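You operate a simulated robot arm through the tools that you are given. There is no shell and no other tool. Be economical: measure what you need, move in short steps, check, and stop when the job is done.

You are at the controls of a simulated robot arm. One attempt, no reset.

JOB
Put the 5 collet from the top of the long bench on the silver bearing there and the 6 collet on top of the silver bar there. Open the left drawer of the grey bench. Do these in any order.

The check looks at the end state, three seconds after you hand in, the way a careful person would. Anything else that was tipped, shoved, dropped, spilled or broken makes it a failure.

ROBOT AND FRAMES
A 7-joint arm with a two-finger parallel gripper on a trunk, on a base that drives. Base frame: it is fixed to the floor where the robot stands at the start and does not move with it; the origin is under the middle of the robot, x ahead of it, y to its left, z up; the surface under the hand at the start is at about z = 0.86. Units: m, rad, N and s.
Its first joint turns from -2.897 to 2.897 rad. Places, roughly: left drawer of the grey bench [0.7, 2.8, 0.7]. Payload 3.43 kg.
Tool frame: the origin (TCP) lies between the finger pads and is the grasp point; the fingertips stand 0.03 m ahead of it; z points along the fingers, y is the line along which they close. The gripper opens to 0.094 m. The fingers are 0.028 m wide and 0.01 m thick; the gripper's body (0.05 by 0.096 m) begins 0.055 m behind the TCP.
Orientation is told as [roll, pitch, yaw] about the base's x, y, z axes, in that order, counted from this pose: with the fingers straight down and closing along the base's y, the tool's x points along the base's -x, its y along +y and its z along -z.

CONTROLS
- The arm moves only by the tool step_arm. Its argument "moves" is a list that holds one entry, the list of rows, each a list of 7 numbers: the opening in per cent of the stroke, from 0 (shut) to 100 (fully open), then the shift along the tool's x, y, z in units of 50 mm (1.0 is 50 mm), then the turn, a rotation vector about the tool's x, y, z in units of 5 degrees (1.0 is 5 degrees). In form: [[[fingers, tx, ty, tz, rx, ry, rz], ...]]. A call has 1 to 12 rows; each row shifts and turns the commanded pose from where the row before left it, along the tool's axes as they then stand. A call with a number of a shift or a turn outside -1 to 1 is refused whole. Each row takes 0.2 s and may step no farther than 0.05 m and 0.15 rad from the row before; otherwise, or with a gripper value out of range, the whole call is refused. Where a pose cannot be reached the arm comes as near as it can. A force on the tool above 40 N (or 10 N above the force at the start of the call, whichever is more), or a blocked arm, ends the call early, and 0.2 s more pass. Each finger travels about 0.045 m/s and halts on what it meets, pressing with about 34 N; the grip force reading is that of the motor and also rises with nothing between the fingers. The clock runs only during rows and for 0.2 s after the last one: add rows that do not move to give the fingers time. The reply holds the time, the measured pose of the TCP, the force on the tool along the base axes, the opening and the grip force, in the units named above and with some noise, with the torque about the TCP (base axes, N m) and any sound that the robot's microphone picked up, and new pictures: "views" is both (left out), scene, wrist or none.
- Cameras (640 x 400 px; columns grow to the right, rows downward): "scene" is now at [0.5154, 0.1833, 1.3337]; the picture's right is [-0.21, -0.98, 0.00], its down [-0.80, 0.17, -0.57] and it looks along [0.56, -0.12, -0.82] (base axes); focal length 270 px, centre (320, 200). "wrist" rides on the gripper at [0.076, 0.014, -0.103] in the tool frame; the picture's right is [-0.18, 0.98, 0.00], its down [-0.75, -0.14, -0.64] and it looks along [-0.63, -0.12, 0.77] (tool axes); focal length 243 px, centre (320, 200). There is no depth. A picture from a camera that has moved, and an enlarged one, comes with that camera's place and axes in the base frame and with its lens. The place of the scene camera against the robot may be out by one fixed shift of up to 0.012 m in any direction.
- slide_trunk(by): slides the trunk up (or, below 0, down) by that many m; the arm and the scene camera ride with it, the base frame stays. It gives what a move gives, with no picture.
- base_move(legs): drives the robot by 1 to 6 legs, each [ahead, left, turn to the left] in m, m and rad, along the robot's own axes; the way and the turn of a leg run together, so that a leg with both is an arc; at most 1.5 m and 3.142 rad a leg. The arm and the cameras ride along, it lands a little off, and it stops where it bumps. It gives what a move gives, and a new picture of the scene camera.
- aim_head(pan, tilt): turns the head with the scene camera to pan (to the left, within 1.798 rad either way) and tilt (down, from -0.506 to 1.204), counted from straight ahead of the robot. It gives what a move gives, and a new picture of the scene camera.
- enlarge(camera, box): a new picture of the part [left, top, right, bottom] of that camera's present view, enlarged. No time passes.
- close_job(): hands the job in; it is judged then, once.

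Go step by step. Nothing tells you exact positions but the pictures and the camera data: compare them with the known pose of the tool, close in by small moves and look again before you grip or let go. The budget is 165 turns and 260 pictures, counting those below and the enlarged ones. Unless the task says otherwise, let go and move clear before handing in, and close with one line.

The tools are called after "Call:" as a command line: name --argument value ..., lists and objects as JSON in quotes. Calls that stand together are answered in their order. step_arm: Moves the arm, as the interface text tells. Its arguments: {"type":"object","properties":{"moves":{"type":"array","items":{"type":"array","items":{"type":"array","items":{"type":"number"}}}},"views":{"type":"string","enum":["both","scene","wrist","none"]}},"required":["moves"]} The other tools are called the same way: slide_trunk (by) slides the trunk up or down; base_move (legs) drives the base; aim_head (pan, tilt) turns the head that bears the scene camera; enlarge (camera, box) takes an enlarged picture of a part of a camera's view; close_job () hands the job in.

At the start:

```text
t: 0.0
tcp_pos: [0.6549, -0.03, 1.1298]
tool_rot: [0.001, 0.002, 0.001]
contact_force: [0.7, 0.2, -0.7]
torque: [0.01, -0.01, 0.01]
opening: 0.0938
grasp_force: 0.0
trunk travel left (down, up): [-0.425, 0.185]
robot x, y, heading: [0.0038, -0.0011, 0.002]
head pan, tilt: [-0.209, 0.958]
```

scene: 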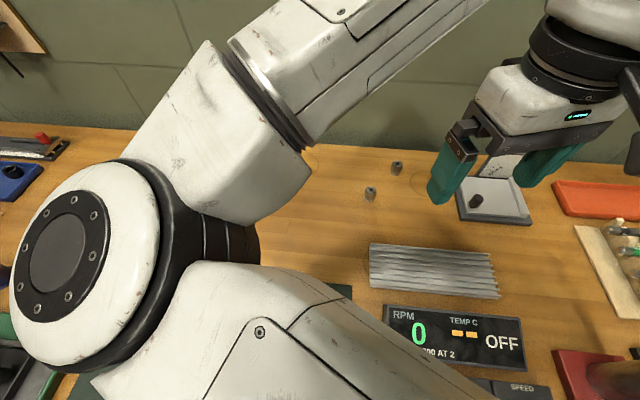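
wrist: 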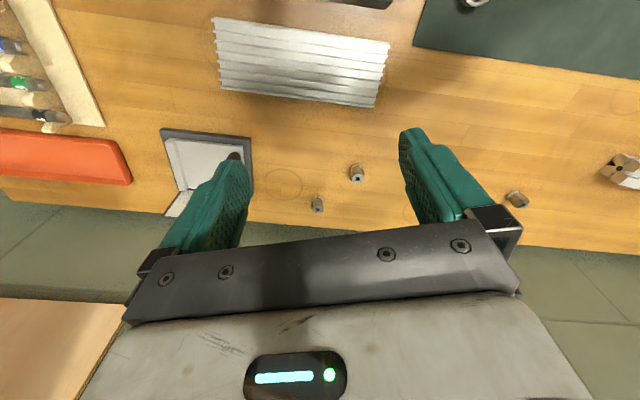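

I see small collets on the bench near the hand, a finned silver block, and other parts. I'll look closer before moving.

Call:
enlarge --camera "wrist" --box '[260, 130, 420, 230]'

Call:
enlarge --camera "scene" --box '[340, 140, 540, 265]'

Call:
enlarge --camera "wrist" --box '[400, 0, 640, 250]'

```text
4.00 times, centred on (340, 180) of wrist
camera zoom: at [0.5786, -0.0155, 1.2316], right [0.18, 0.98, 0.0], down [0.75, -0.14, 0.64], along [0.63, -0.12, -0.77], focal length 970 px, centre (240, 280)
```

zoom: 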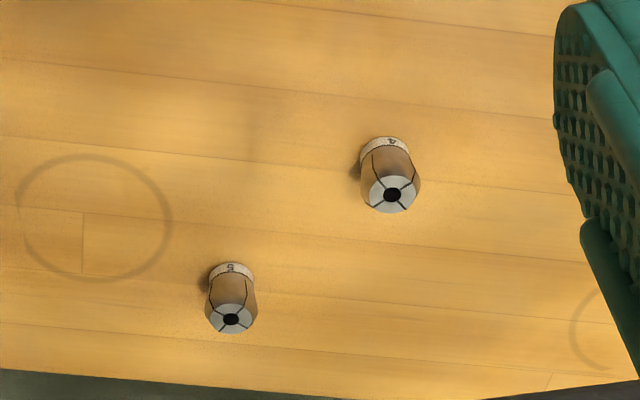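

```text
3.20 times, centred on (440, 202) of scene
camera zoom: at [0.5154, 0.1833, 1.3337], right [-0.21, -0.98, 0.0], down [-0.8, 0.17, -0.57], along [0.56, -0.12, -0.82], focal length 865 px, centre (-64, 192)
```

zoom: 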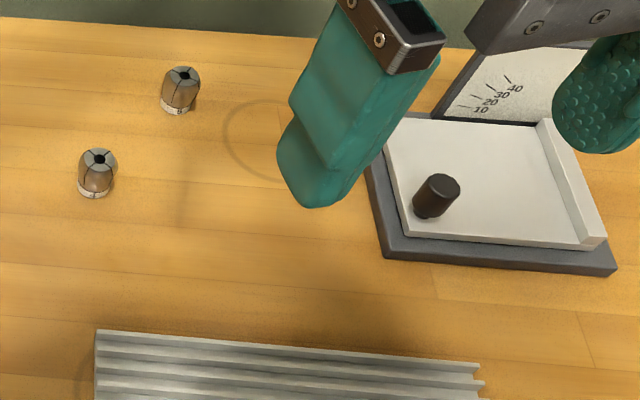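

```text
1.60 times, centred on (520, 125) of wrist
camera zoom: at [0.5786, -0.0155, 1.2316], right [0.18, 0.98, 0.0], down [0.75, -0.14, 0.64], along [0.63, -0.12, -0.77], focal length 388 px, centre (0, 320)
```

zoom: 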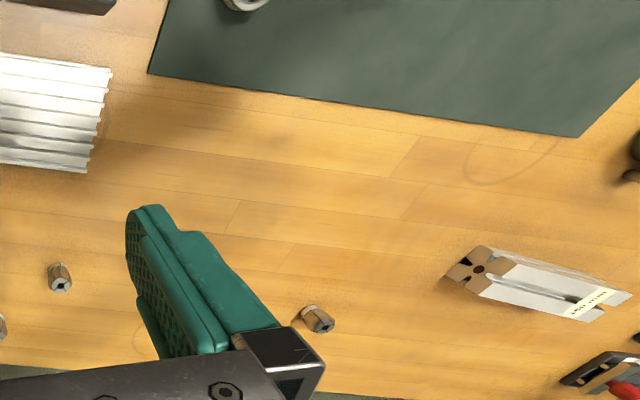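

Two standing collets (4 and 5) and one lying on its side (maybe 6). I'll survey the bench with the head for the bearing and bar.

Call:
aim_head --pan 0.7 --tilt 0.8

Call:
aim_head --pan -0.9 --tilt 0.8

Call:
aim_head --pan 1.5 --tilt 0.5

Call:
enlarge --camera "wrist" --box '[480, 150, 560, 220]'

```text
t: 1.2
tcp_pos: [0.655, -0.0294, 1.1299]
tool_rot: [0.001, 0.0, 0.001]
contact_force: [0.2, 0.8, -1.0]
torque: [0.04, 0.0, 0.0]
opening: 0.0939
grasp_force: 0.1
trunk travel left (down, up): [-0.425, 0.185]
robot x, y, heading: [-0.0001, -0.001, 0.001]
head pan, tilt: [0.7, 0.799]
camera scene: at [0.5065, 0.2502, 1.3459], right [0.64, -0.77, 0.0], down [-0.55, -0.46, -0.7], along [0.53, 0.45, -0.72], focal length 270 px, centre (320, 200)
```

scene: 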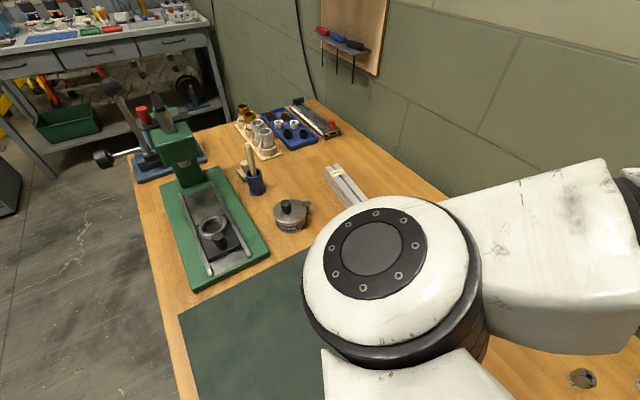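

```text
t: 2.9
tcp_pos: [0.6564, -0.0304, 1.1309]
tool_rot: [-0.001, 0.0, 0.001]
contact_force: [-0.4, -0.1, -0.2]
torque: [0.0, -0.01, 0.0]
opening: 0.0939
grasp_force: 0.1
trunk travel left (down, up): [-0.425, 0.185]
robot x, y, heading: [-0.0028, -0.0024, 0.004]
head pan, tilt: [-0.901, 0.799]
camera scene: at [0.4949, 0.1351, 1.3459], right [-0.78, -0.62, 0.0], down [-0.45, 0.56, -0.7], along [0.43, -0.55, -0.72], focal length 270 px, centre (320, 200)
```

scene: 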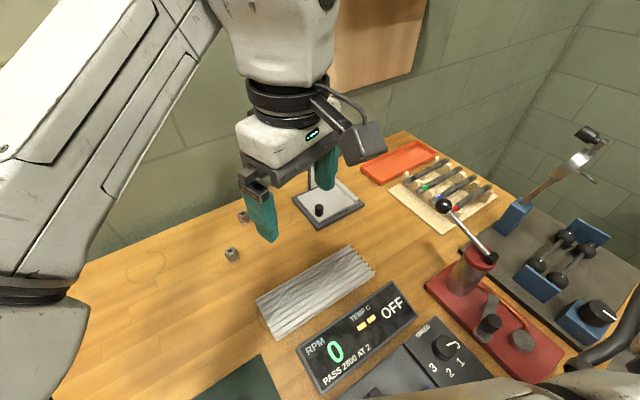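

```text
t: 5.1
tcp_pos: [0.6546, -0.0294, 1.1295]
tool_rot: [0.0, 0.0, 0.0]
contact_force: [0.1, -0.2, 0.6]
torque: [0.01, 0.01, -0.02]
opening: 0.0939
grasp_force: 0.0
trunk travel left (down, up): [-0.425, 0.185]
robot x, y, heading: [-0.0015, -0.0003, -0.002]
head pan, tilt: [1.499, 0.499]
camera scene: at [0.4513, 0.2891, 1.3718], right [1.0, -0.07, 0.0], down [-0.03, -0.48, -0.88], along [0.06, 0.88, -0.48], focal length 270 px, centre (320, 200)
```

scene: 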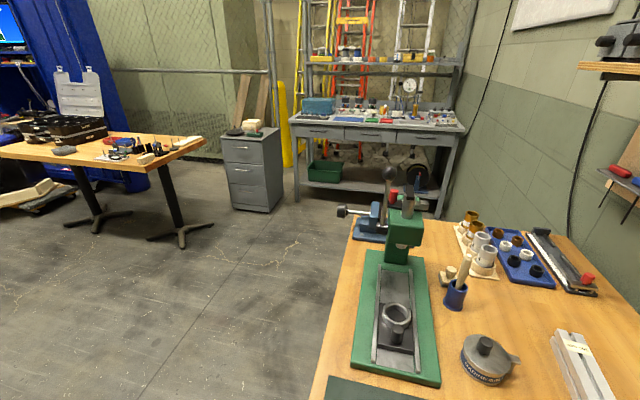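

```text
5.71 times, centred on (520, 185) of wrist
camera zoom: at [0.5786, -0.0155, 1.2316], right [0.18, 0.98, 0.0], down [0.75, -0.14, 0.64], along [0.63, -0.12, -0.77], focal length 1386 px, centre (-823, 286)
```

zoom: 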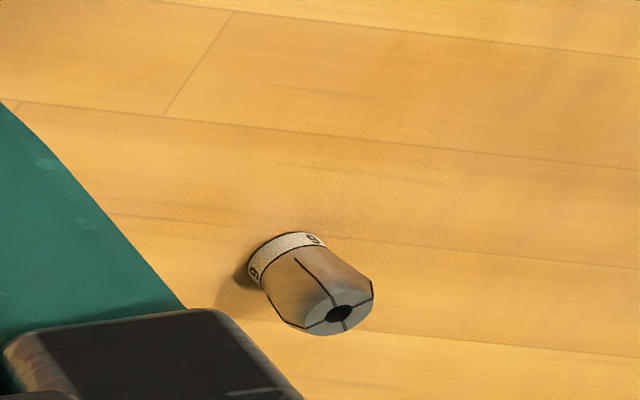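

The third collet is partly legible. Now to find the bearing (perhaps on the green mat) and the bar.

Call:
aim_head --pan 0.5 --tilt 1.2

Call:
aim_head --pan 1.2 --tilt 1.0

Call:
aim_head --pan -0.9 --tilt 1.1

```text
t: 6.3
tcp_pos: [0.6544, -0.0313, 1.1303]
tool_rot: [-0.001, 0.0, 0.002]
contact_force: [0.4, 0.1, -0.5]
torque: [-0.02, -0.01, -0.02]
opening: 0.0942
grasp_force: 0.1
trunk travel left (down, up): [-0.425, 0.185]
robot x, y, heading: [0.0014, 0.0013, -0.007]
head pan, tilt: [0.499, 1.201]
camera scene: at [0.4939, 0.2251, 1.3182], right [0.48, -0.88, 0.0], down [-0.82, -0.45, -0.36], along [0.32, 0.17, -0.93], focal length 270 px, centre (320, 200)
```

scene: 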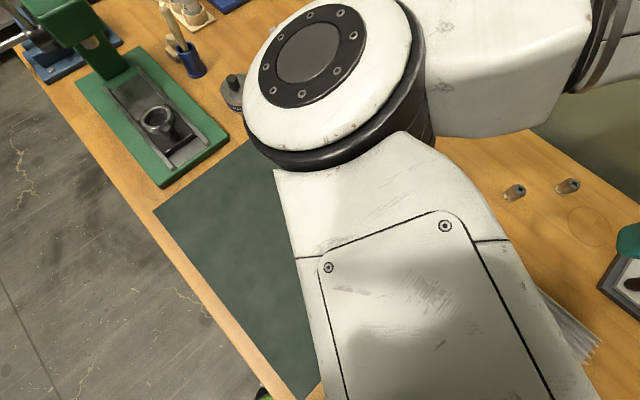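

```text
t: 7.4
tcp_pos: [0.6549, -0.0302, 1.1296]
tool_rot: [0.001, 0.0, 0.001]
contact_force: [-0.5, -0.1, 0.6]
torque: [-0.02, -0.04, -0.01]
opening: 0.094
grasp_force: 0.1
trunk travel left (down, up): [-0.425, 0.185]
robot x, y, heading: [-0.0023, -0.0002, 0.001]
head pan, tilt: [1.201, 1.0]
camera scene: at [0.47, 0.2632, 1.3307], right [0.93, -0.36, 0.0], down [-0.31, -0.78, -0.54], along [0.2, 0.5, -0.84], focal length 270 px, centre (320, 200)
```

scene: 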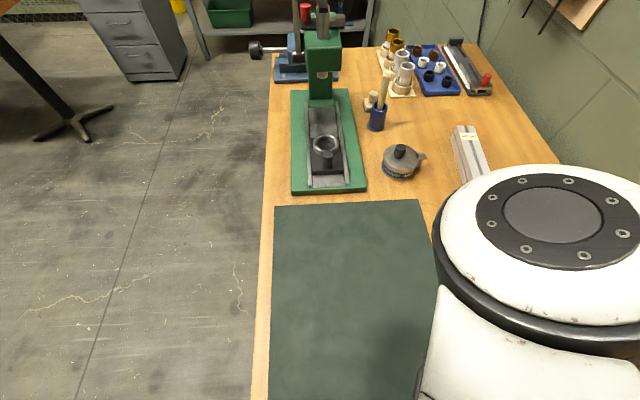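

```text
t: 9.4
tcp_pos: [0.6552, -0.0313, 1.1292]
tool_rot: [0.001, 0.0, 0.001]
contact_force: [0.8, 0.6, -0.5]
torque: [-0.03, -0.02, 0.01]
opening: 0.094
grasp_force: 0.0
trunk travel left (down, up): [-0.425, 0.185]
robot x, y, heading: [-0.0027, -0.0002, -0.001]
head pan, tilt: [-0.901, 1.1]
camera scene: at [0.484, 0.1488, 1.3241], right [-0.78, -0.62, 0.0], down [-0.55, 0.7, -0.45], along [0.28, -0.36, -0.89], focal length 270 px, centre (320, 200)
```

scene: 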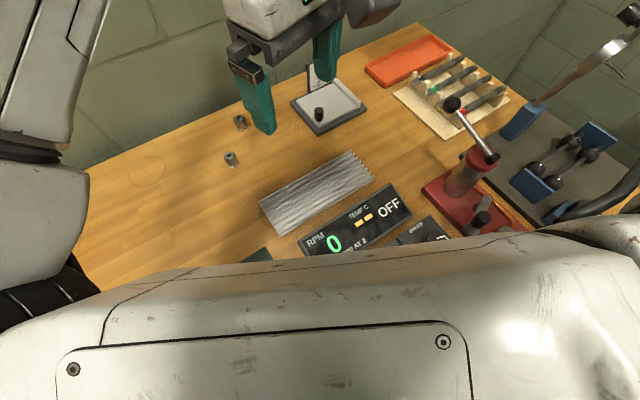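

The bearing seems to be on the green mat, hidden from the head by the arm. I'll move the hand left and back to look with the wrist camera.

Call:
step_arm --moves '[[[100, 0.5, 0.8, 0, 0, 0, 0], [100, 0.5, 0.8, 0, 0, 0, 0], [100, 0.5, 0.8, 0, 0, 0, 0], [100, 0.5, 0.8, 0, 0, 0, 0]]]' --views "wrist"

```text
t: 10.4
tcp_pos: [0.5535, 0.1301, 1.1269]
tool_rot: [0.001, 0.003, -0.004]
contact_force: [0.5, -0.2, -0.8]
torque: [0.03, 0.03, 0.04]
opening: 0.0939
grasp_force: 0.0
trunk travel left (down, up): [-0.425, 0.185]
robot x, y, heading: [-0.001, -0.0025, -0.002]
head pan, tilt: [-0.901, 1.1]
camera wrist: at [0.4782, 0.1446, 1.2287], right [0.19, 0.98, 0.0], down [0.76, -0.14, 0.64], along [0.63, -0.12, -0.77], focal length 243 px, centre (320, 200)
```

wrist: 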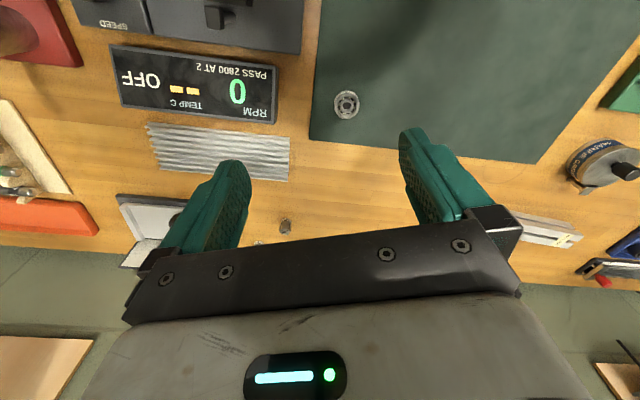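

Call:
enlarge --camera "wrist" --box '[310, 70, 390, 130]'

Call:
enlarge --camera "wrist" --box '[500, 130, 640, 270]'

Call:
enlarge --camera "wrist" --box '[130, 100, 310, 250]'

```text
6.67 times, centred on (350, 100) of wrist
camera zoom: at [0.4782, 0.1446, 1.2287], right [0.19, 0.98, 0.0], down [0.76, -0.14, 0.64], along [0.63, -0.12, -0.77], focal length 1618 px, centre (120, 867)
```

zoom: 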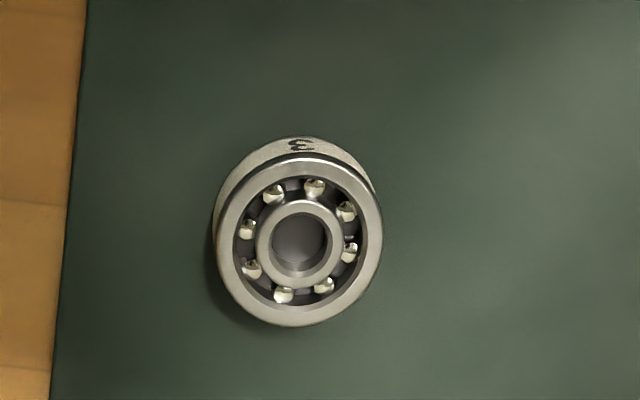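

```text
2.86 times, centred on (570, 200) of wrist
camera zoom: at [0.4782, 0.1446, 1.2287], right [0.19, 0.98, 0.0], down [0.76, -0.14, 0.64], along [0.63, -0.12, -0.77], focal length 693 px, centre (-394, 200)
```

zoom: 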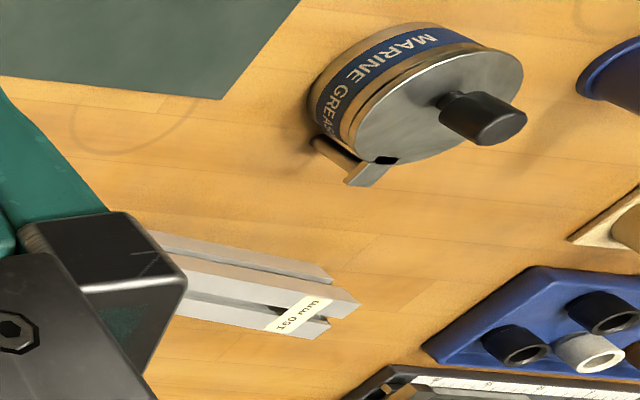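

```text
2.67 times, centred on (220, 175) of wrist
camera zoom: at [0.4782, 0.1446, 1.2287], right [0.19, 0.98, 0.0], down [0.76, -0.14, 0.64], along [0.63, -0.12, -0.77], focal length 647 px, centre (587, 267)
```

zoom: 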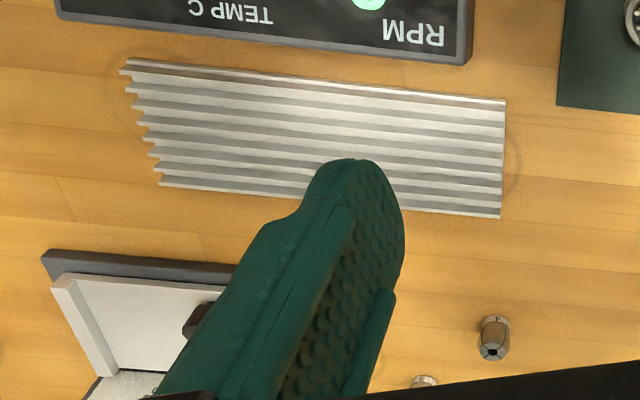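

The bearing sits on the mat near (0.60, 0.16); the silver bar is the "150 mm" slotted extrusion running from about (0.88, 0.43) to (0.96, 0.57); collet 5 is near (0.88, -0.08) and the third collet near (0.94, 0.30). I'll shift the base left 0.22 m so all are in reach.

Call:
base_move --legs '[[0, 0.22, 0]]'

Call:
step_arm --moves '[[[100, -1, -0.2, 0.5, 0, 0, 0], [100, -1, -0.2, 0.5, 0, 0, 0], [100, -1, -0.2, 0.5, 0, 0, 0], [100, -1, -0.2, 0.5, 0, 0, 0], [100, 0, 0, 0, 0, 0, 0]]]' --views "wrist"

```text
t: 12.1
tcp_pos: [0.5525, 0.351, 1.126]
tool_rot: [0.0, 0.005, 0.0]
contact_force: [-0.1, -0.2, 1.1]
torque: [0.01, -0.02, 0.02]
opening: 0.0939
grasp_force: 0.1
trunk travel left (down, up): [-0.425, 0.185]
robot x, y, heading: [0.0035, 0.2194, -0.001]
head pan, tilt: [-0.901, 1.1]
camera scene: at [0.4851, 0.3692, 1.3252], right [-0.78, -0.63, 0.0], down [-0.56, 0.69, -0.47], along [0.3, -0.36, -0.88], focal length 270 px, centre (320, 200)
```

scene: 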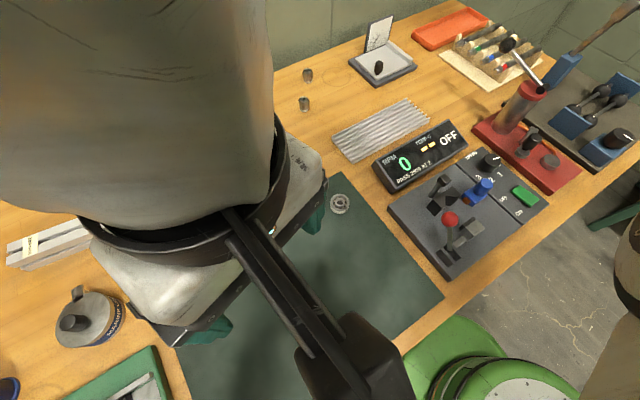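

```text
refused: row 1 steps farther than a row can; nothing moved
```

Call:
step_arm --moves '[[[100, -0.85, -0.2, 0.4, 0, 0, 0], [100, -0.85, -0.2, 0.4, 0, 0, 0], [100, -0.85, -0.2, 0.4, 0, 0, 0], [100, -0.85, -0.2, 0.4, 0, 0, 0], [100, -0.85, -0.2, 0.4, 0, 0, 0], [100, 0, 0, 0, 0, 0, 0]]]' --views "wrist"

Call:
aim_head --pan 0.0 --tilt 0.85

```text
t: 13.5
tcp_pos: [0.7674, 0.3, 1.0255]
tool_rot: [0.0, 0.005, 0.002]
contact_force: [-0.1, -0.9, -0.1]
torque: [0.02, 0.0, -0.01]
opening: 0.0941
grasp_force: 0.0
trunk travel left (down, up): [-0.425, 0.185]
robot x, y, heading: [0.0032, 0.218, -0.002]
head pan, tilt: [-0.901, 1.1]
camera wrist: at [0.691, 0.3152, 1.1283], right [0.18, 0.98, 0.0], down [0.76, -0.14, 0.64], along [0.63, -0.12, -0.77], focal length 243 px, centre (320, 200)
```

wrist: 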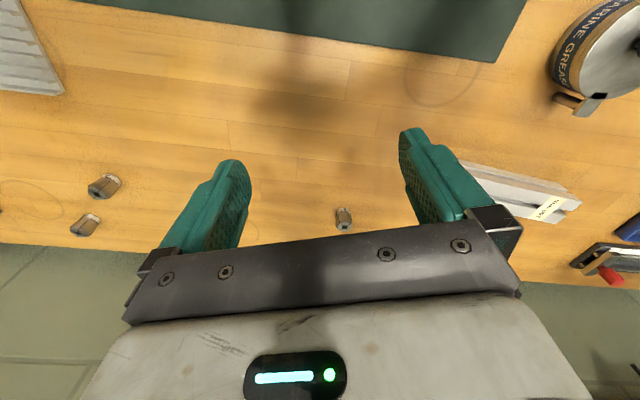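

```text
t: 14.7
tcp_pos: [0.7664, 0.3016, 1.0263]
tool_rot: [0.0, 0.005, 0.001]
contact_force: [0.0, 0.1, 0.5]
torque: [0.0, -0.01, -0.01]
opening: 0.094
grasp_force: 0.1
trunk travel left (down, up): [-0.425, 0.185]
robot x, y, heading: [0.0007, 0.2161, -0.002]
head pan, tilt: [0.0, 0.85]
camera scene: at [0.5228, 0.419, 1.3418], right [0.0, -1.0, 0.0], down [-0.75, 0.0, -0.66], along [0.66, 0.0, -0.75], focal length 270 px, centre (320, 200)
```

scene: 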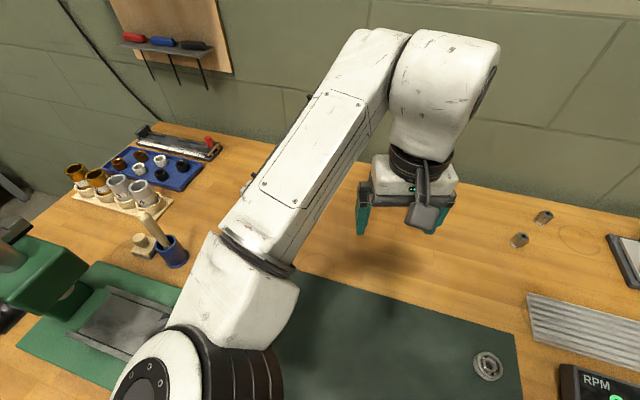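

Call:
enlarge --camera "wrist" --box '[310, 190, 380, 240]'

Call:
enlarge --camera "wrist" --box '[440, 140, 640, 280]'

Call:
enlarge --camera "wrist" --box '[60, 160, 140, 240]'

Call:
enlarge --camera "scene" --box '[440, 190, 580, 270]'

```text
8.00 times, centred on (345, 215) of wrist
camera zoom: at [0.6905, 0.3155, 1.1287], right [0.18, 0.98, 0.0], down [0.76, -0.14, 0.64], along [0.63, -0.12, -0.77], focal length 1941 px, centre (120, 80)
```

zoom: 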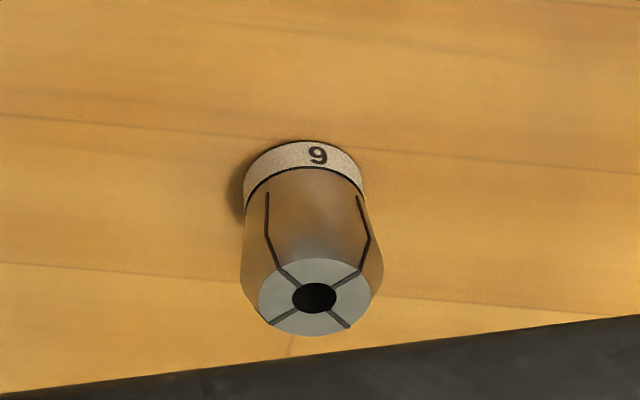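

```text
2.86 times, centred on (540, 210) of wrist
camera zoom: at [0.6905, 0.3155, 1.1287], right [0.18, 0.98, 0.0], down [0.76, -0.14, 0.64], along [0.63, -0.12, -0.77], focal length 693 px, centre (-309, 171)
```

zoom: 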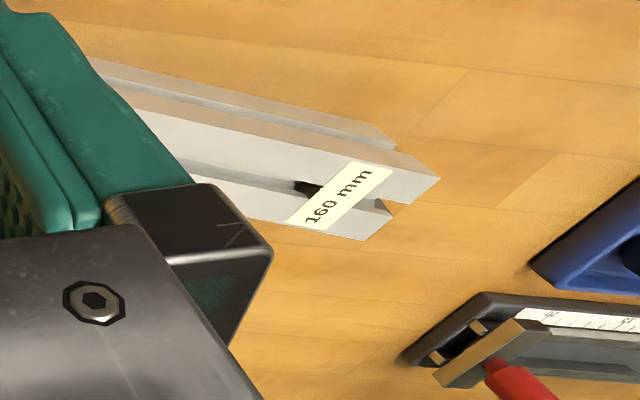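

```text
5.00 times, centred on (100, 200) of wrist
camera zoom: at [0.6905, 0.3155, 1.1287], right [0.18, 0.98, 0.0], down [0.76, -0.14, 0.64], along [0.63, -0.12, -0.77], focal length 1213 px, centre (1420, 200)
```

zoom: 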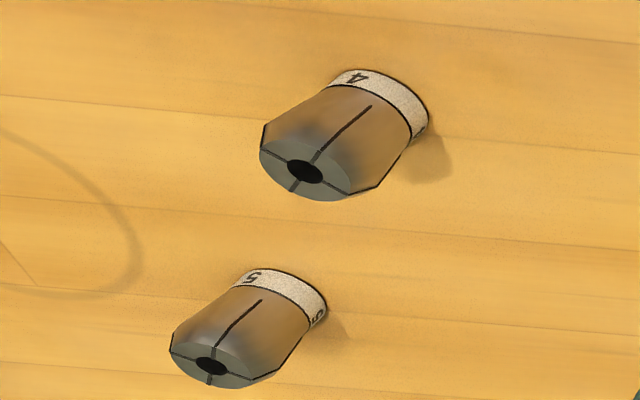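

```text
4.57 times, centred on (510, 230) of scene
camera zoom: at [0.5228, 0.419, 1.3418], right [0.0, -1.0, 0.0], down [-0.75, 0.0, -0.66], along [0.66, 0.0, -0.75], focal length 1236 px, centre (-549, 63)
```

zoom: 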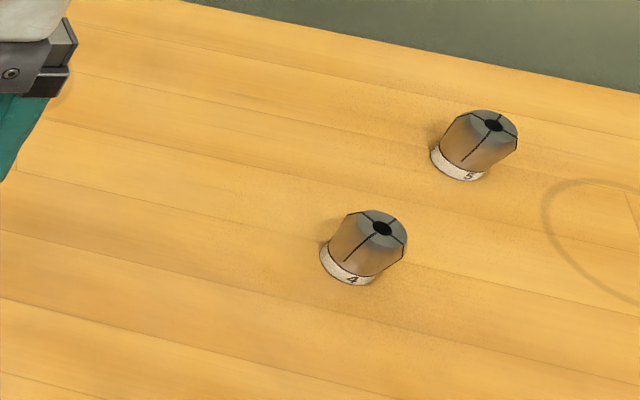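

The label reads 9 in the upside-down wrist view, so it is collet 6, at about (0.940, 0.303) and 3 cm tall. I'll move above it.

Call:
step_arm --moves '[[[100, -0.86, 0, 0.33, 0, 0, 0], [100, -0.86, 0, 0.33, 0, 0, 0], [100, -0.86, 0, 0.33, 0, 0, 0], [100, -0.86, 0.02, 0.33, 0, 0, 0], [100, 0, 0, 0, 0, 0, 0], [100, 0, 0, 0, 0, 0, 0]]]'

```text
t: 16.1
tcp_pos: [0.9348, 0.3, 0.9591]
tool_rot: [0.0, 0.003, -0.001]
contact_force: [-1.0, -0.6, -0.2]
torque: [0.0, -0.04, 0.01]
opening: 0.0939
grasp_force: 0.0
trunk travel left (down, up): [-0.425, 0.185]
robot x, y, heading: [0.0012, 0.2188, 0.002]
head pan, tilt: [0.0, 0.85]
camera scene: at [0.5229, 0.419, 1.3418], right [0.0, -1.0, 0.0], down [-0.75, 0.0, -0.66], along [0.66, 0.0, -0.75], focal length 270 px, centre (320, 200)
camera wrist: at [0.8596, 0.3146, 1.0605], right [0.18, 0.98, 0.0], down [0.76, -0.14, 0.64], along [0.63, -0.12, -0.77], focal length 243 px, centre (320, 200)
```

scene: 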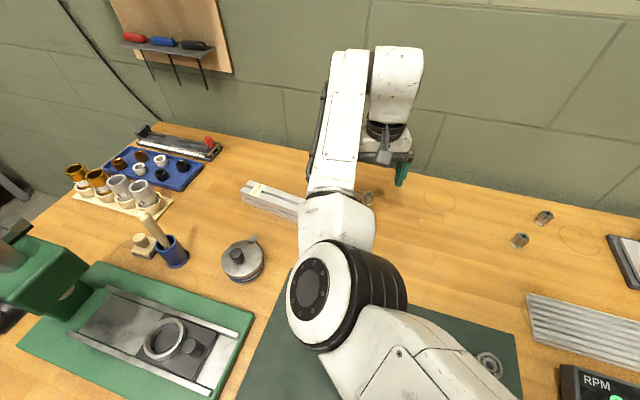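
wrist: 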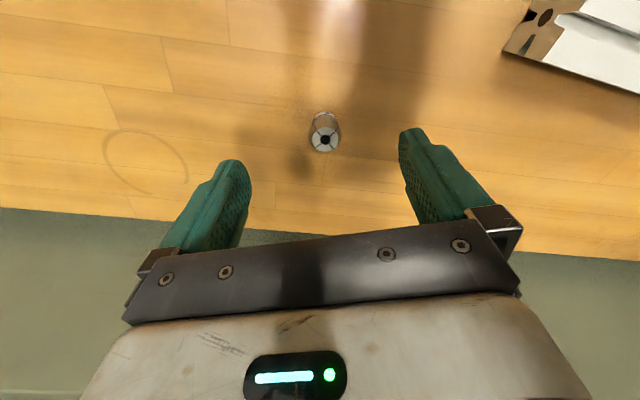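

Collet 6 is at (0.942, 0.302). I'll adjust, descend and grip.

Call:
step_arm --moves '[[[100, -0.14, 0.04, 0.4, 0, 0, 0], [100, 0, 0, 0.42, 0, 0, 0], [100, 0, 0, 0.42, 0, 0, 0], [100, 0, 0, 0, 0, 0, 0]]]' --views "wrist"

```text
t: 17.1
tcp_pos: [0.9439, 0.3022, 0.8977]
tool_rot: [0.001, 0.004, -0.002]
contact_force: [-0.7, -0.1, -0.3]
torque: [0.0, 0.04, 0.04]
opening: 0.0944
grasp_force: 0.1
trunk travel left (down, up): [-0.425, 0.185]
robot x, y, heading: [-0.0031, 0.2194, 0.001]
head pan, tilt: [0.0, 0.85]
camera wrist: at [0.868, 0.3171, 0.9997], right [0.18, 0.98, 0.0], down [0.76, -0.14, 0.64], along [0.63, -0.12, -0.77], focal length 243 px, centre (320, 200)
```

wrist: 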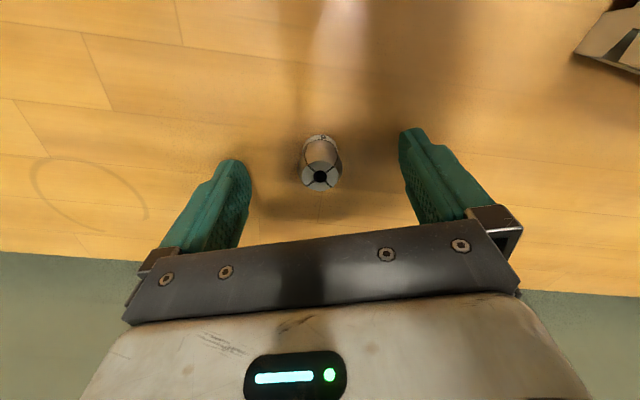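

Call:
step_arm --moves '[[[40, 0, 0, 0, 0, 0, 0], [20, 0, 0, 0, 0, 0, 0], [0, 0, 0, 0, 0, 0, 0], [0, 0, 0, 0, 0, 0, 0], [0, 0, 0, 0, 0, 0, 0], [0, 0, 0, 0, 0, 0, 0]]]' --views "wrist"

```text
t: 18.5
tcp_pos: [0.9444, 0.3024, 0.8984]
tool_rot: [0.0, 0.003, 0.0]
contact_force: [1.2, -0.3, 1.5]
torque: [0.01, -0.03, 0.02]
opening: 0.0242
grasp_force: 34.0
trunk travel left (down, up): [-0.425, 0.185]
robot x, y, heading: [-0.0012, 0.2181, 0.005]
head pan, tilt: [0.0, 0.85]
camera wrist: at [0.8681, 0.3171, 1.0001], right [0.18, 0.98, 0.0], down [0.76, -0.14, 0.64], along [0.63, -0.12, -0.77], focal length 243 px, centre (320, 200)
```

wrist: 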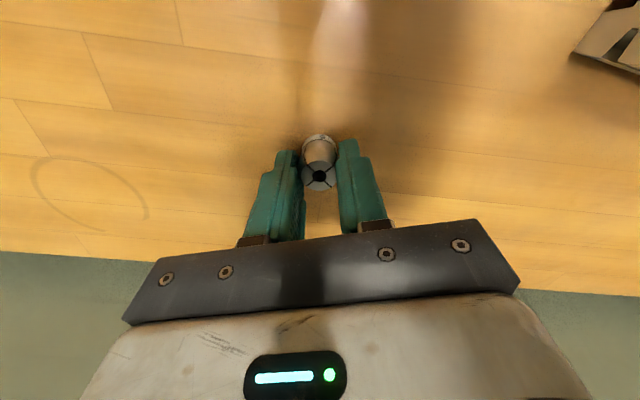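

Gripped at 24 mm. Lift and carry toward the bar.

Call:
step_arm --moves '[[[0, 0, 0, -0.6, 0, 0, 0], [0, 0, 0, -0.8, 0, 0, 0], [0, 0.2, 0.4, -0.6, 0, 0, 0], [0, 0.25, 0.8, 0, 0, 0, 0], [0, 0.2, 0.8, 0, 0, 0, 0], [0, 0, 0, 0, 0, 0, 0]]]'

```text
t: 19.9
tcp_pos: [0.912, 0.4038, 0.9977]
tool_rot: [0.0, 0.003, -0.001]
contact_force: [0.4, 0.1, 0.3]
torque: [-0.02, 0.02, 0.0]
opening: 0.0239
grasp_force: 34.2
trunk travel left (down, up): [-0.425, 0.185]
robot x, y, heading: [-0.0017, 0.2219, -0.001]
head pan, tilt: [0.0, 0.85]
camera scene: at [0.5228, 0.4191, 1.3418], right [0.0, -1.0, 0.0], down [-0.75, 0.0, -0.66], along [0.66, 0.0, -0.75], focal length 270 px, centre (320, 200)
camera wrist: at [0.8361, 0.4184, 1.1002], right [0.18, 0.98, 0.0], down [0.76, -0.14, 0.64], along [0.63, -0.12, -0.77], focal length 243 px, centre (320, 200)
```

scene: 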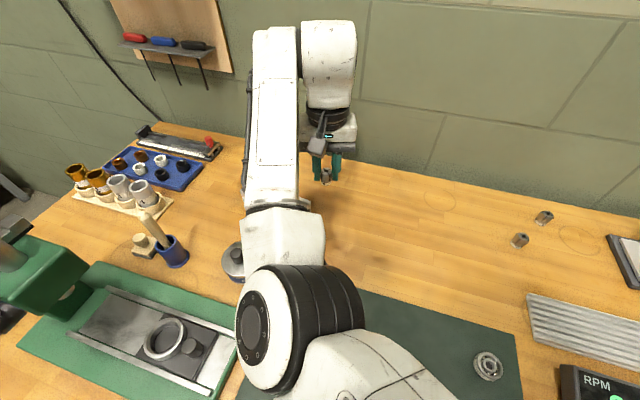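
wrist: 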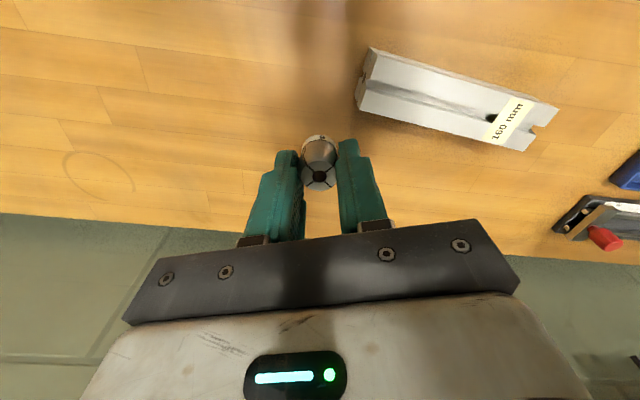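

Call:
enlarge --camera "wrist" --box '[340, 30, 570, 170]'

Call:
enlarge --camera "wrist" --box '[280, 120, 360, 200]'

```text
2.78 times, centred on (455, 100) of wrist
camera zoom: at [0.8361, 0.4184, 1.1002], right [0.18, 0.98, 0.0], down [0.76, -0.14, 0.64], along [0.63, -0.12, -0.77], focal length 675 px, centre (-56, 478)
```

zoom: 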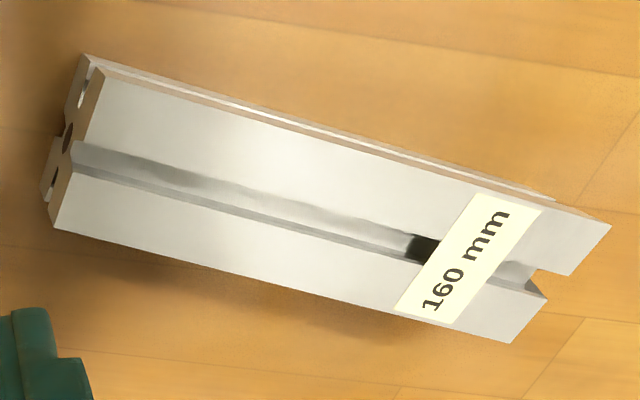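

```text
5.00 times, centred on (320, 160) of wrist
camera zoom: at [0.8361, 0.4184, 1.1002], right [0.18, 0.98, 0.0], down [0.76, -0.14, 0.64], along [0.63, -0.12, -0.77], focal length 1213 px, centre (320, 400)
```

zoom: 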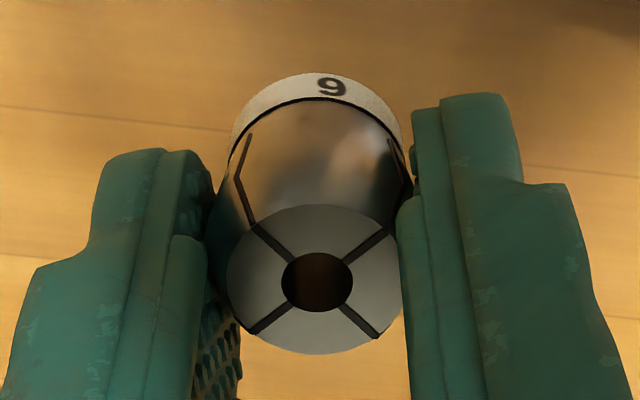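

The bar is about 40×40×160 mm, top at z≈0.900, centreline through (0.918, 0.50). I'll carry the collet over it, then look.

Call:
step_arm --moves '[[[0, -0.06, 0.64, 0, 0, 0, 0], [0, -0.05, 0.64, 0, 0, 0, 0], [0, -0.05, 0.64, 0.2, 0, 0, 0], [0, 0, 0, 0.5, 0, 0, 0], [0, 0, 0, 0, 0, 0, 0]]]'

Call:
enlarge --camera "wrist" --box '[240, 60, 440, 200]'

Call:
enlarge --camera "scene" --box '[220, 130, 320, 220]'

```text
t: 21.1
tcp_pos: [0.922, 0.5001, 0.9627]
tool_rot: [0.0, 0.002, 0.0]
contact_force: [0.1, -0.4, -0.4]
torque: [0.0, 0.01, 0.02]
opening: 0.0241
grasp_force: 34.2
trunk travel left (down, up): [-0.425, 0.185]
robot x, y, heading: [-0.0015, 0.219, 0.002]
head pan, tilt: [0.0, 0.85]
camera scene: at [0.5229, 0.4191, 1.3418], right [0.0, -1.0, 0.0], down [-0.75, 0.0, -0.66], along [0.66, 0.0, -0.75], focal length 270 px, centre (320, 200)
camera wrist: at [0.8452, 0.5148, 1.0645], right [0.18, 0.98, 0.0], down [0.76, -0.14, 0.64], along [0.63, -0.12, -0.77], focal length 243 px, centre (320, 200)
```

scene: 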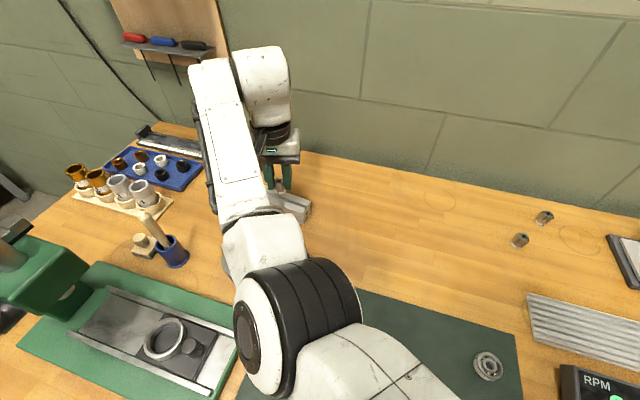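
wrist: 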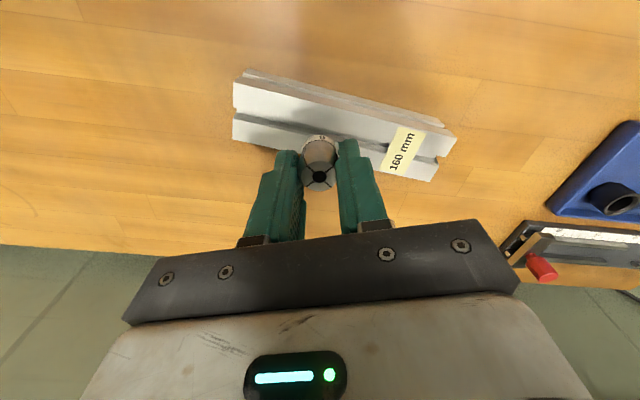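

```text
2.86 times, centred on (340, 130) of wrist
camera zoom: at [0.8452, 0.5148, 1.0645], right [0.18, 0.98, 0.0], down [0.76, -0.14, 0.64], along [0.63, -0.12, -0.77], focal length 693 px, centre (263, 400)
```

zoom: 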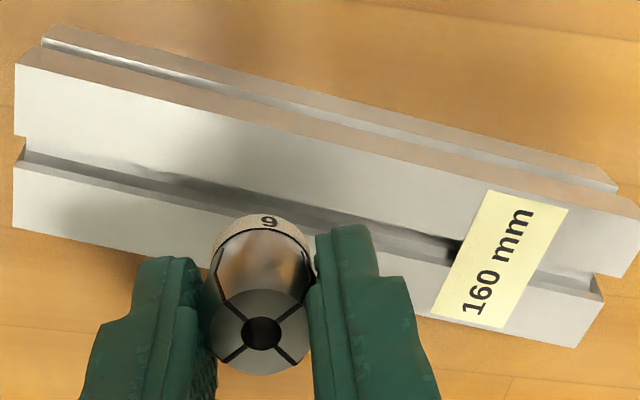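

```text
4.44 times, centred on (270, 175) of scene
camera zoom: at [0.5229, 0.4191, 1.3418], right [0.0, -1.0, 0.0], down [-0.75, 0.0, -0.66], along [0.66, 0.0, -0.75], focal length 1201 px, centre (542, 311)
```

zoom: 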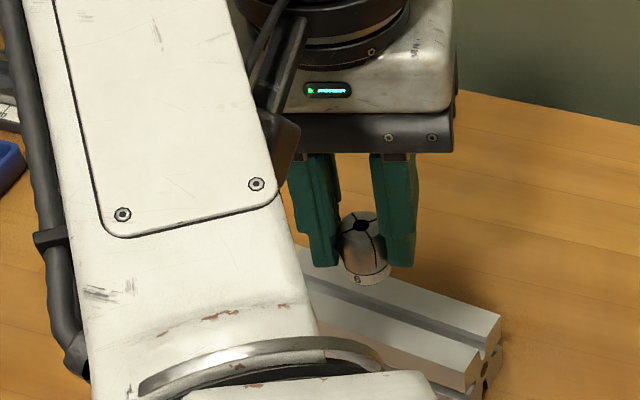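

The collet is about 3 mm past the slot line; I'll correct and lower to just above the bar.

Call:
step_arm --moves '[[[0, 0.06, 0, 0.2, 0, 0, 0], [0, 0, 0, 0.16, 0, 0, 0], [0, 0, 0, 0, 0, 0, 0]]]' --views "none"

Call:
enlarge --camera "wrist" --box '[240, 60, 440, 200]'

Call:
enlarge --camera "scene" --box '[270, 150, 350, 220]'

```text
t: 21.9
tcp_pos: [0.9178, 0.4999, 0.9445]
tool_rot: [0.0, 0.004, 0.0]
contact_force: [0.5, -0.4, 0.2]
torque: [0.04, 0.01, -0.01]
opening: 0.024
grasp_force: 34.3
trunk travel left (down, up): [-0.425, 0.185]
robot x, y, heading: [0.0022, 0.2213, -0.001]
head pan, tilt: [0.0, 0.85]
```

```text
2.86 times, centred on (340, 130) of wrist
camera zoom: at [0.8419, 0.5143, 1.0475], right [0.18, 0.98, 0.0], down [0.76, -0.14, 0.64], along [0.63, -0.12, -0.77], focal length 693 px, centre (263, 400)
```

zoom: 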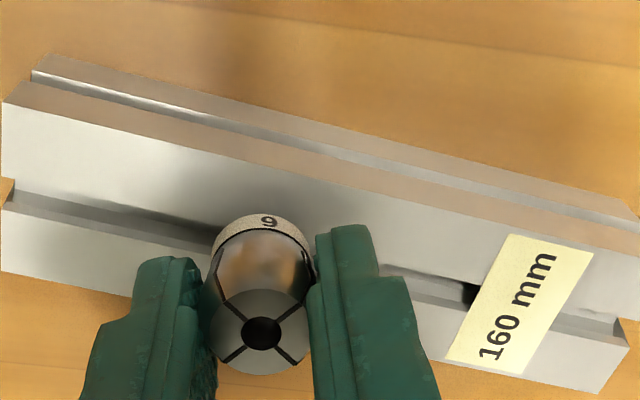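

```text
5.71 times, centred on (310, 185) of scene
camera zoom: at [0.5229, 0.4191, 1.3418], right [0.0, -1.0, 0.0], down [-0.75, 0.0, -0.66], along [0.66, 0.0, -0.75], focal length 1544 px, centre (377, 286)
```

zoom: 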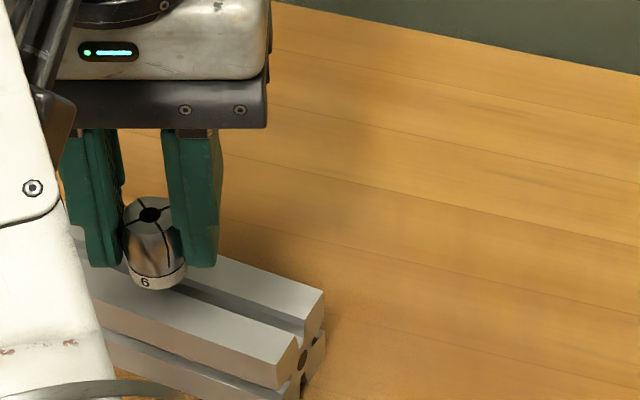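

Call:
step_arm --moves '[[[0, 0, 0, 0.06, 0, 0, 0], [0, 0, 0, 0.04, 0, 0, 0], [0, 0, 0, 0, 0, 0, 0]]]' --views "none"

Call:
enlarge --camera "wrist" --box '[240, 60, 440, 200]'

Call:
enlarge --camera "scene" --box '[270, 170, 320, 210]'

```text
t: 22.7
tcp_pos: [0.9177, 0.4996, 0.9405]
tool_rot: [0.002, 0.003, -0.001]
contact_force: [0.1, 0.2, -0.4]
torque: [-0.02, -0.01, -0.03]
opening: 0.0239
grasp_force: 33.9
trunk travel left (down, up): [-0.425, 0.185]
robot x, y, heading: [-0.0027, 0.2187, -0.0]
head pan, tilt: [0.0, 0.85]
```

```text
2.86 times, centred on (340, 130) of wrist
camera zoom: at [0.8415, 0.5142, 1.0426], right [0.18, 0.98, 0.0], down [0.76, -0.14, 0.64], along [0.63, -0.12, -0.77], focal length 693 px, centre (263, 400)
```

zoom: 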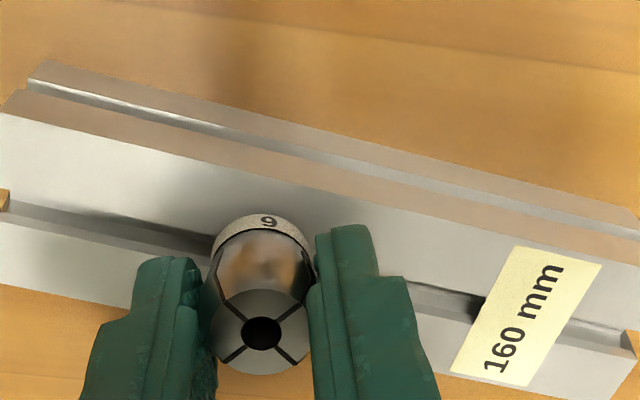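

```text
10.00 times, centred on (295, 190) of scene
camera zoom: at [0.5229, 0.4191, 1.3418], right [0.0, -1.0, 0.0], down [-0.75, 0.0, -0.66], along [0.66, 0.0, -0.75], focal length 2703 px, centre (570, 300)
```

zoom: 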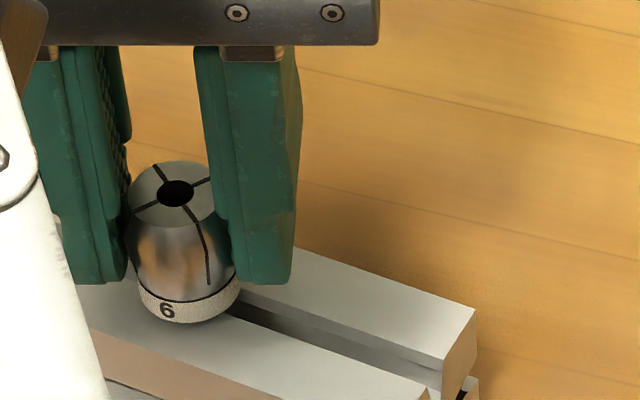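

Well centred over the slot, not yet touching. Lower in tiny steps until contact.

Call:
step_arm --moves '[[[0, 0, 0, 0.03, 0, 0, 0], [0, 0, 0, 0, 0, 0, 0]]]' --views "none"

Call:
step_arm --moves '[[[0, 0, 0, 0.03, 0, 0, 0], [0, 0, 0, 0, 0, 0, 0]]]' --views "none"

```text
t: 23.3
tcp_pos: [0.917, 0.5001, 0.9389]
tool_rot: [0.0, 0.003, 0.002]
contact_force: [-0.2, -0.4, 0.0]
torque: [-0.01, 0.0, -0.02]
opening: 0.0243
grasp_force: 34.3
trunk travel left (down, up): [-0.425, 0.185]
robot x, y, heading: [-0.0029, 0.2198, 0.001]
head pan, tilt: [0.0, 0.85]
```

```text
t: 23.9
tcp_pos: [0.9172, 0.499, 0.937]
tool_rot: [0.001, 0.004, 0.001]
contact_force: [-1.0, 0.8, 1.7]
torque: [0.01, 0.03, 0.03]
opening: 0.024
grasp_force: 33.8
trunk travel left (down, up): [-0.425, 0.185]
robot x, y, heading: [-0.002, 0.2203, 0.001]
head pan, tilt: [0.0, 0.85]
```

Call:
step_arm --moves '[[[0, 0, 0, 0.02, 0, 0, 0], [0, 0, 0, 0, 0, 0, 0]]]' --views "none"

Call:
enlarge --camera "scene" --box '[270, 170, 320, 210]'

```text
t: 24.5
tcp_pos: [0.9178, 0.4996, 0.9374]
tool_rot: [-0.002, 0.003, 0.002]
contact_force: [-1.7, 1.2, 10.9]
torque: [0.06, 0.13, -0.03]
opening: 0.0242
grasp_force: 34.2
trunk travel left (down, up): [-0.425, 0.185]
robot x, y, heading: [0.0022, 0.219, -0.004]
head pan, tilt: [0.0, 0.85]
```

```text
10.00 times, centred on (295, 190) of scene
camera zoom: at [0.5224, 0.4191, 1.3422], right [0.0, -1.0, 0.0], down [-0.75, 0.0, -0.66], along [0.66, 0.0, -0.75], focal length 2703 px, centre (570, 300)
```

zoom: 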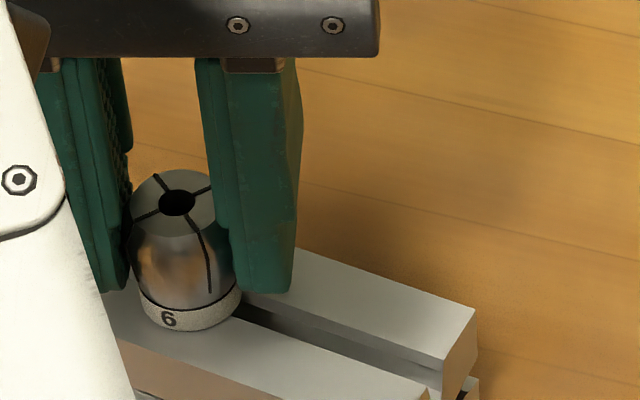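

In contact (11 N up). Release gently and rise.

Call:
step_arm --moves '[[[35, 0, 0, -0.01, 0, 0, 0], [50, 0, 0, 0, 0, 0, 0], [70, 0, 0, 0, 0, 0, 0], [80, 0, 0, 0, 0, 0, 0], [80, 0, 0, -0.5, 0, 0, 0], [80, 0, 0, -0.8, 0, 0, 0], [80, 0, 0, -0.8, 0, 0, 0], [100, 0, 0, 0, 0, 0, 0]]]'

Call:
enlarge --camera "wrist" --box '[220, 60, 440, 200]'

```text
t: 26.3
tcp_pos: [0.9166, 0.4984, 1.0413]
tool_rot: [0.0, 0.002, 0.001]
contact_force: [-1.2, 0.6, 0.3]
torque: [0.01, 0.0, 0.03]
opening: 0.094
grasp_force: 0.1
trunk travel left (down, up): [-0.425, 0.185]
robot x, y, heading: [-0.0009, 0.2193, 0.001]
head pan, tilt: [0.0, 0.85]
camera scene: at [0.5228, 0.4191, 1.3418], right [0.0, -1.0, 0.0], down [-0.75, 0.0, -0.66], along [0.66, 0.0, -0.75], focal length 270 px, centre (320, 200)
camera wrist: at [0.8409, 0.5135, 1.1436], right [0.18, 0.98, 0.0], down [0.76, -0.14, 0.64], along [0.63, -0.12, -0.77], focal length 243 px, centre (320, 200)
```

scene: 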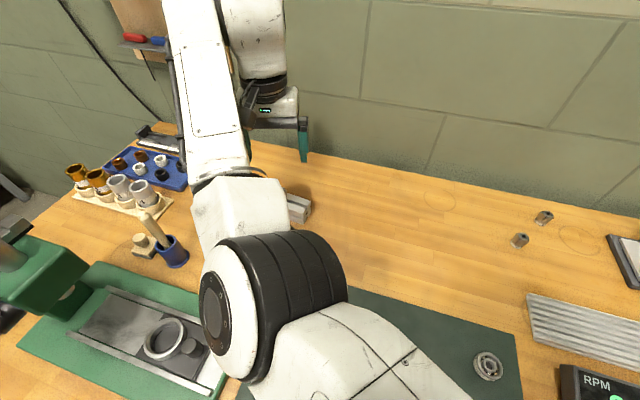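
wrist: 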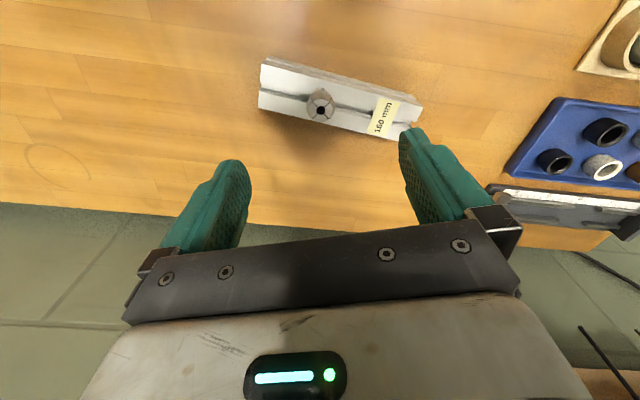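

```text
2.86 times, centred on (330, 130) of wrist
camera zoom: at [0.8409, 0.5135, 1.1436], right [0.18, 0.98, 0.0], down [0.76, -0.14, 0.64], along [0.63, -0.12, -0.77], focal length 693 px, centre (291, 400)
```

zoom: 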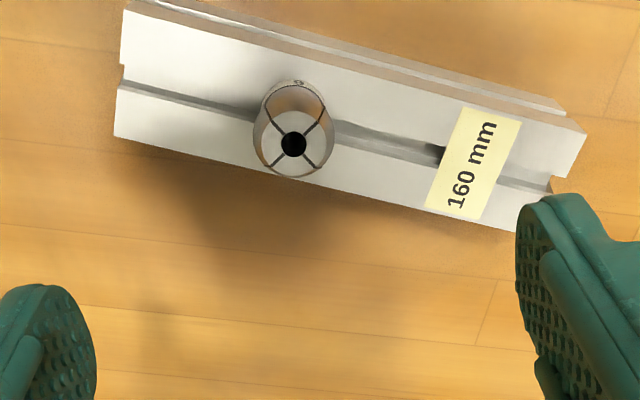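

Collet 6 stands centred on the bar. Now move over to collet 5, near (0.883, -0.076).

Call:
step_arm --moves '[[[100, 0.057, -0.957, 0.05, 0, 0, 0], [100, 0.057, -0.957, 0.05, 0, 0, 0], [100, 0.057, -0.957, 0.05, 0, 0, 0], [100, 0.057, -0.957, 0.05, 0, 0, 0], [100, 0.057, -0.957, 0.05, 0, 0, 0], [100, 0.057, -0.957, 0.05, 0, 0, 0], [100, 0.057, -0.957, 0.05, 0, 0, 0], [100, 0.057, -0.957, 0.05, 0, 0, 0], [100, 0.057, -0.957, 0.05, 0, 0, 0], [100, 0.057, -0.957, 0.05, 0, 0, 0], [100, 0.057, -0.957, 0.05, 0, 0, 0], [100, 0.057, -0.957, 0.05, 0, 0, 0]]]' --views "none"

Call:
step_arm --moves '[[[100, 0, 0, 0, 0, 0, 0], [100, 0, 0, 0, 0, 0, 0]]]'

```text
t: 28.9
tcp_pos: [0.8815, -0.0734, 1.0112]
tool_rot: [0.001, 0.005, 0.001]
contact_force: [0.5, 0.6, -0.1]
torque: [0.0, 0.01, -0.01]
opening: 0.0937
grasp_force: 0.0
trunk travel left (down, up): [-0.425, 0.185]
robot x, y, heading: [-0.0015, 0.2205, 0.0]
head pan, tilt: [0.0, 0.85]
```

```text
t: 29.5
tcp_pos: [0.8824, -0.0752, 1.0108]
tool_rot: [0.0, 0.003, 0.001]
contact_force: [-0.1, 0.1, -0.8]
torque: [0.01, -0.01, -0.01]
opening: 0.094
grasp_force: 0.1
trunk travel left (down, up): [-0.425, 0.185]
robot x, y, heading: [-0.0003, 0.2203, -0.002]
head pan, tilt: [0.0, 0.85]
camera scene: at [0.5229, 0.4188, 1.3418], right [0.0, -1.0, 0.0], down [-0.75, 0.0, -0.66], along [0.66, 0.0, -0.75], focal length 270 px, centre (320, 200)
camera wrist: at [0.8059, -0.0605, 1.114], right [0.18, 0.98, 0.0], down [0.76, -0.14, 0.64], along [0.63, -0.12, -0.77], focal length 243 px, centre (320, 200)
```

scene: 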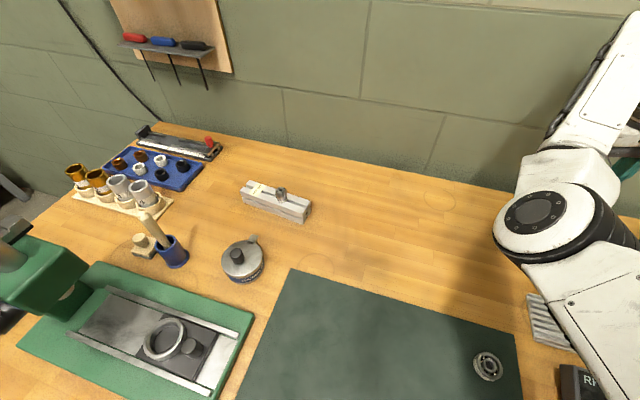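
wrist: 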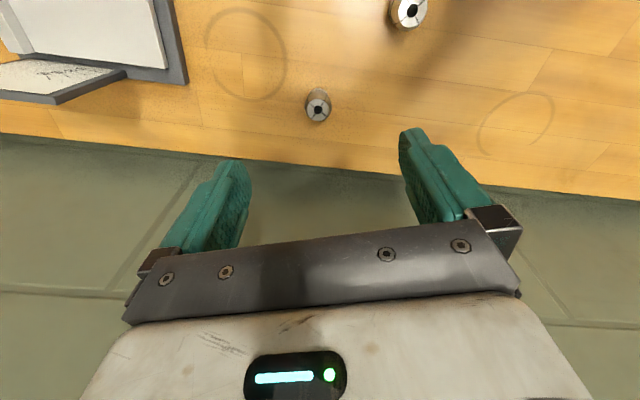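

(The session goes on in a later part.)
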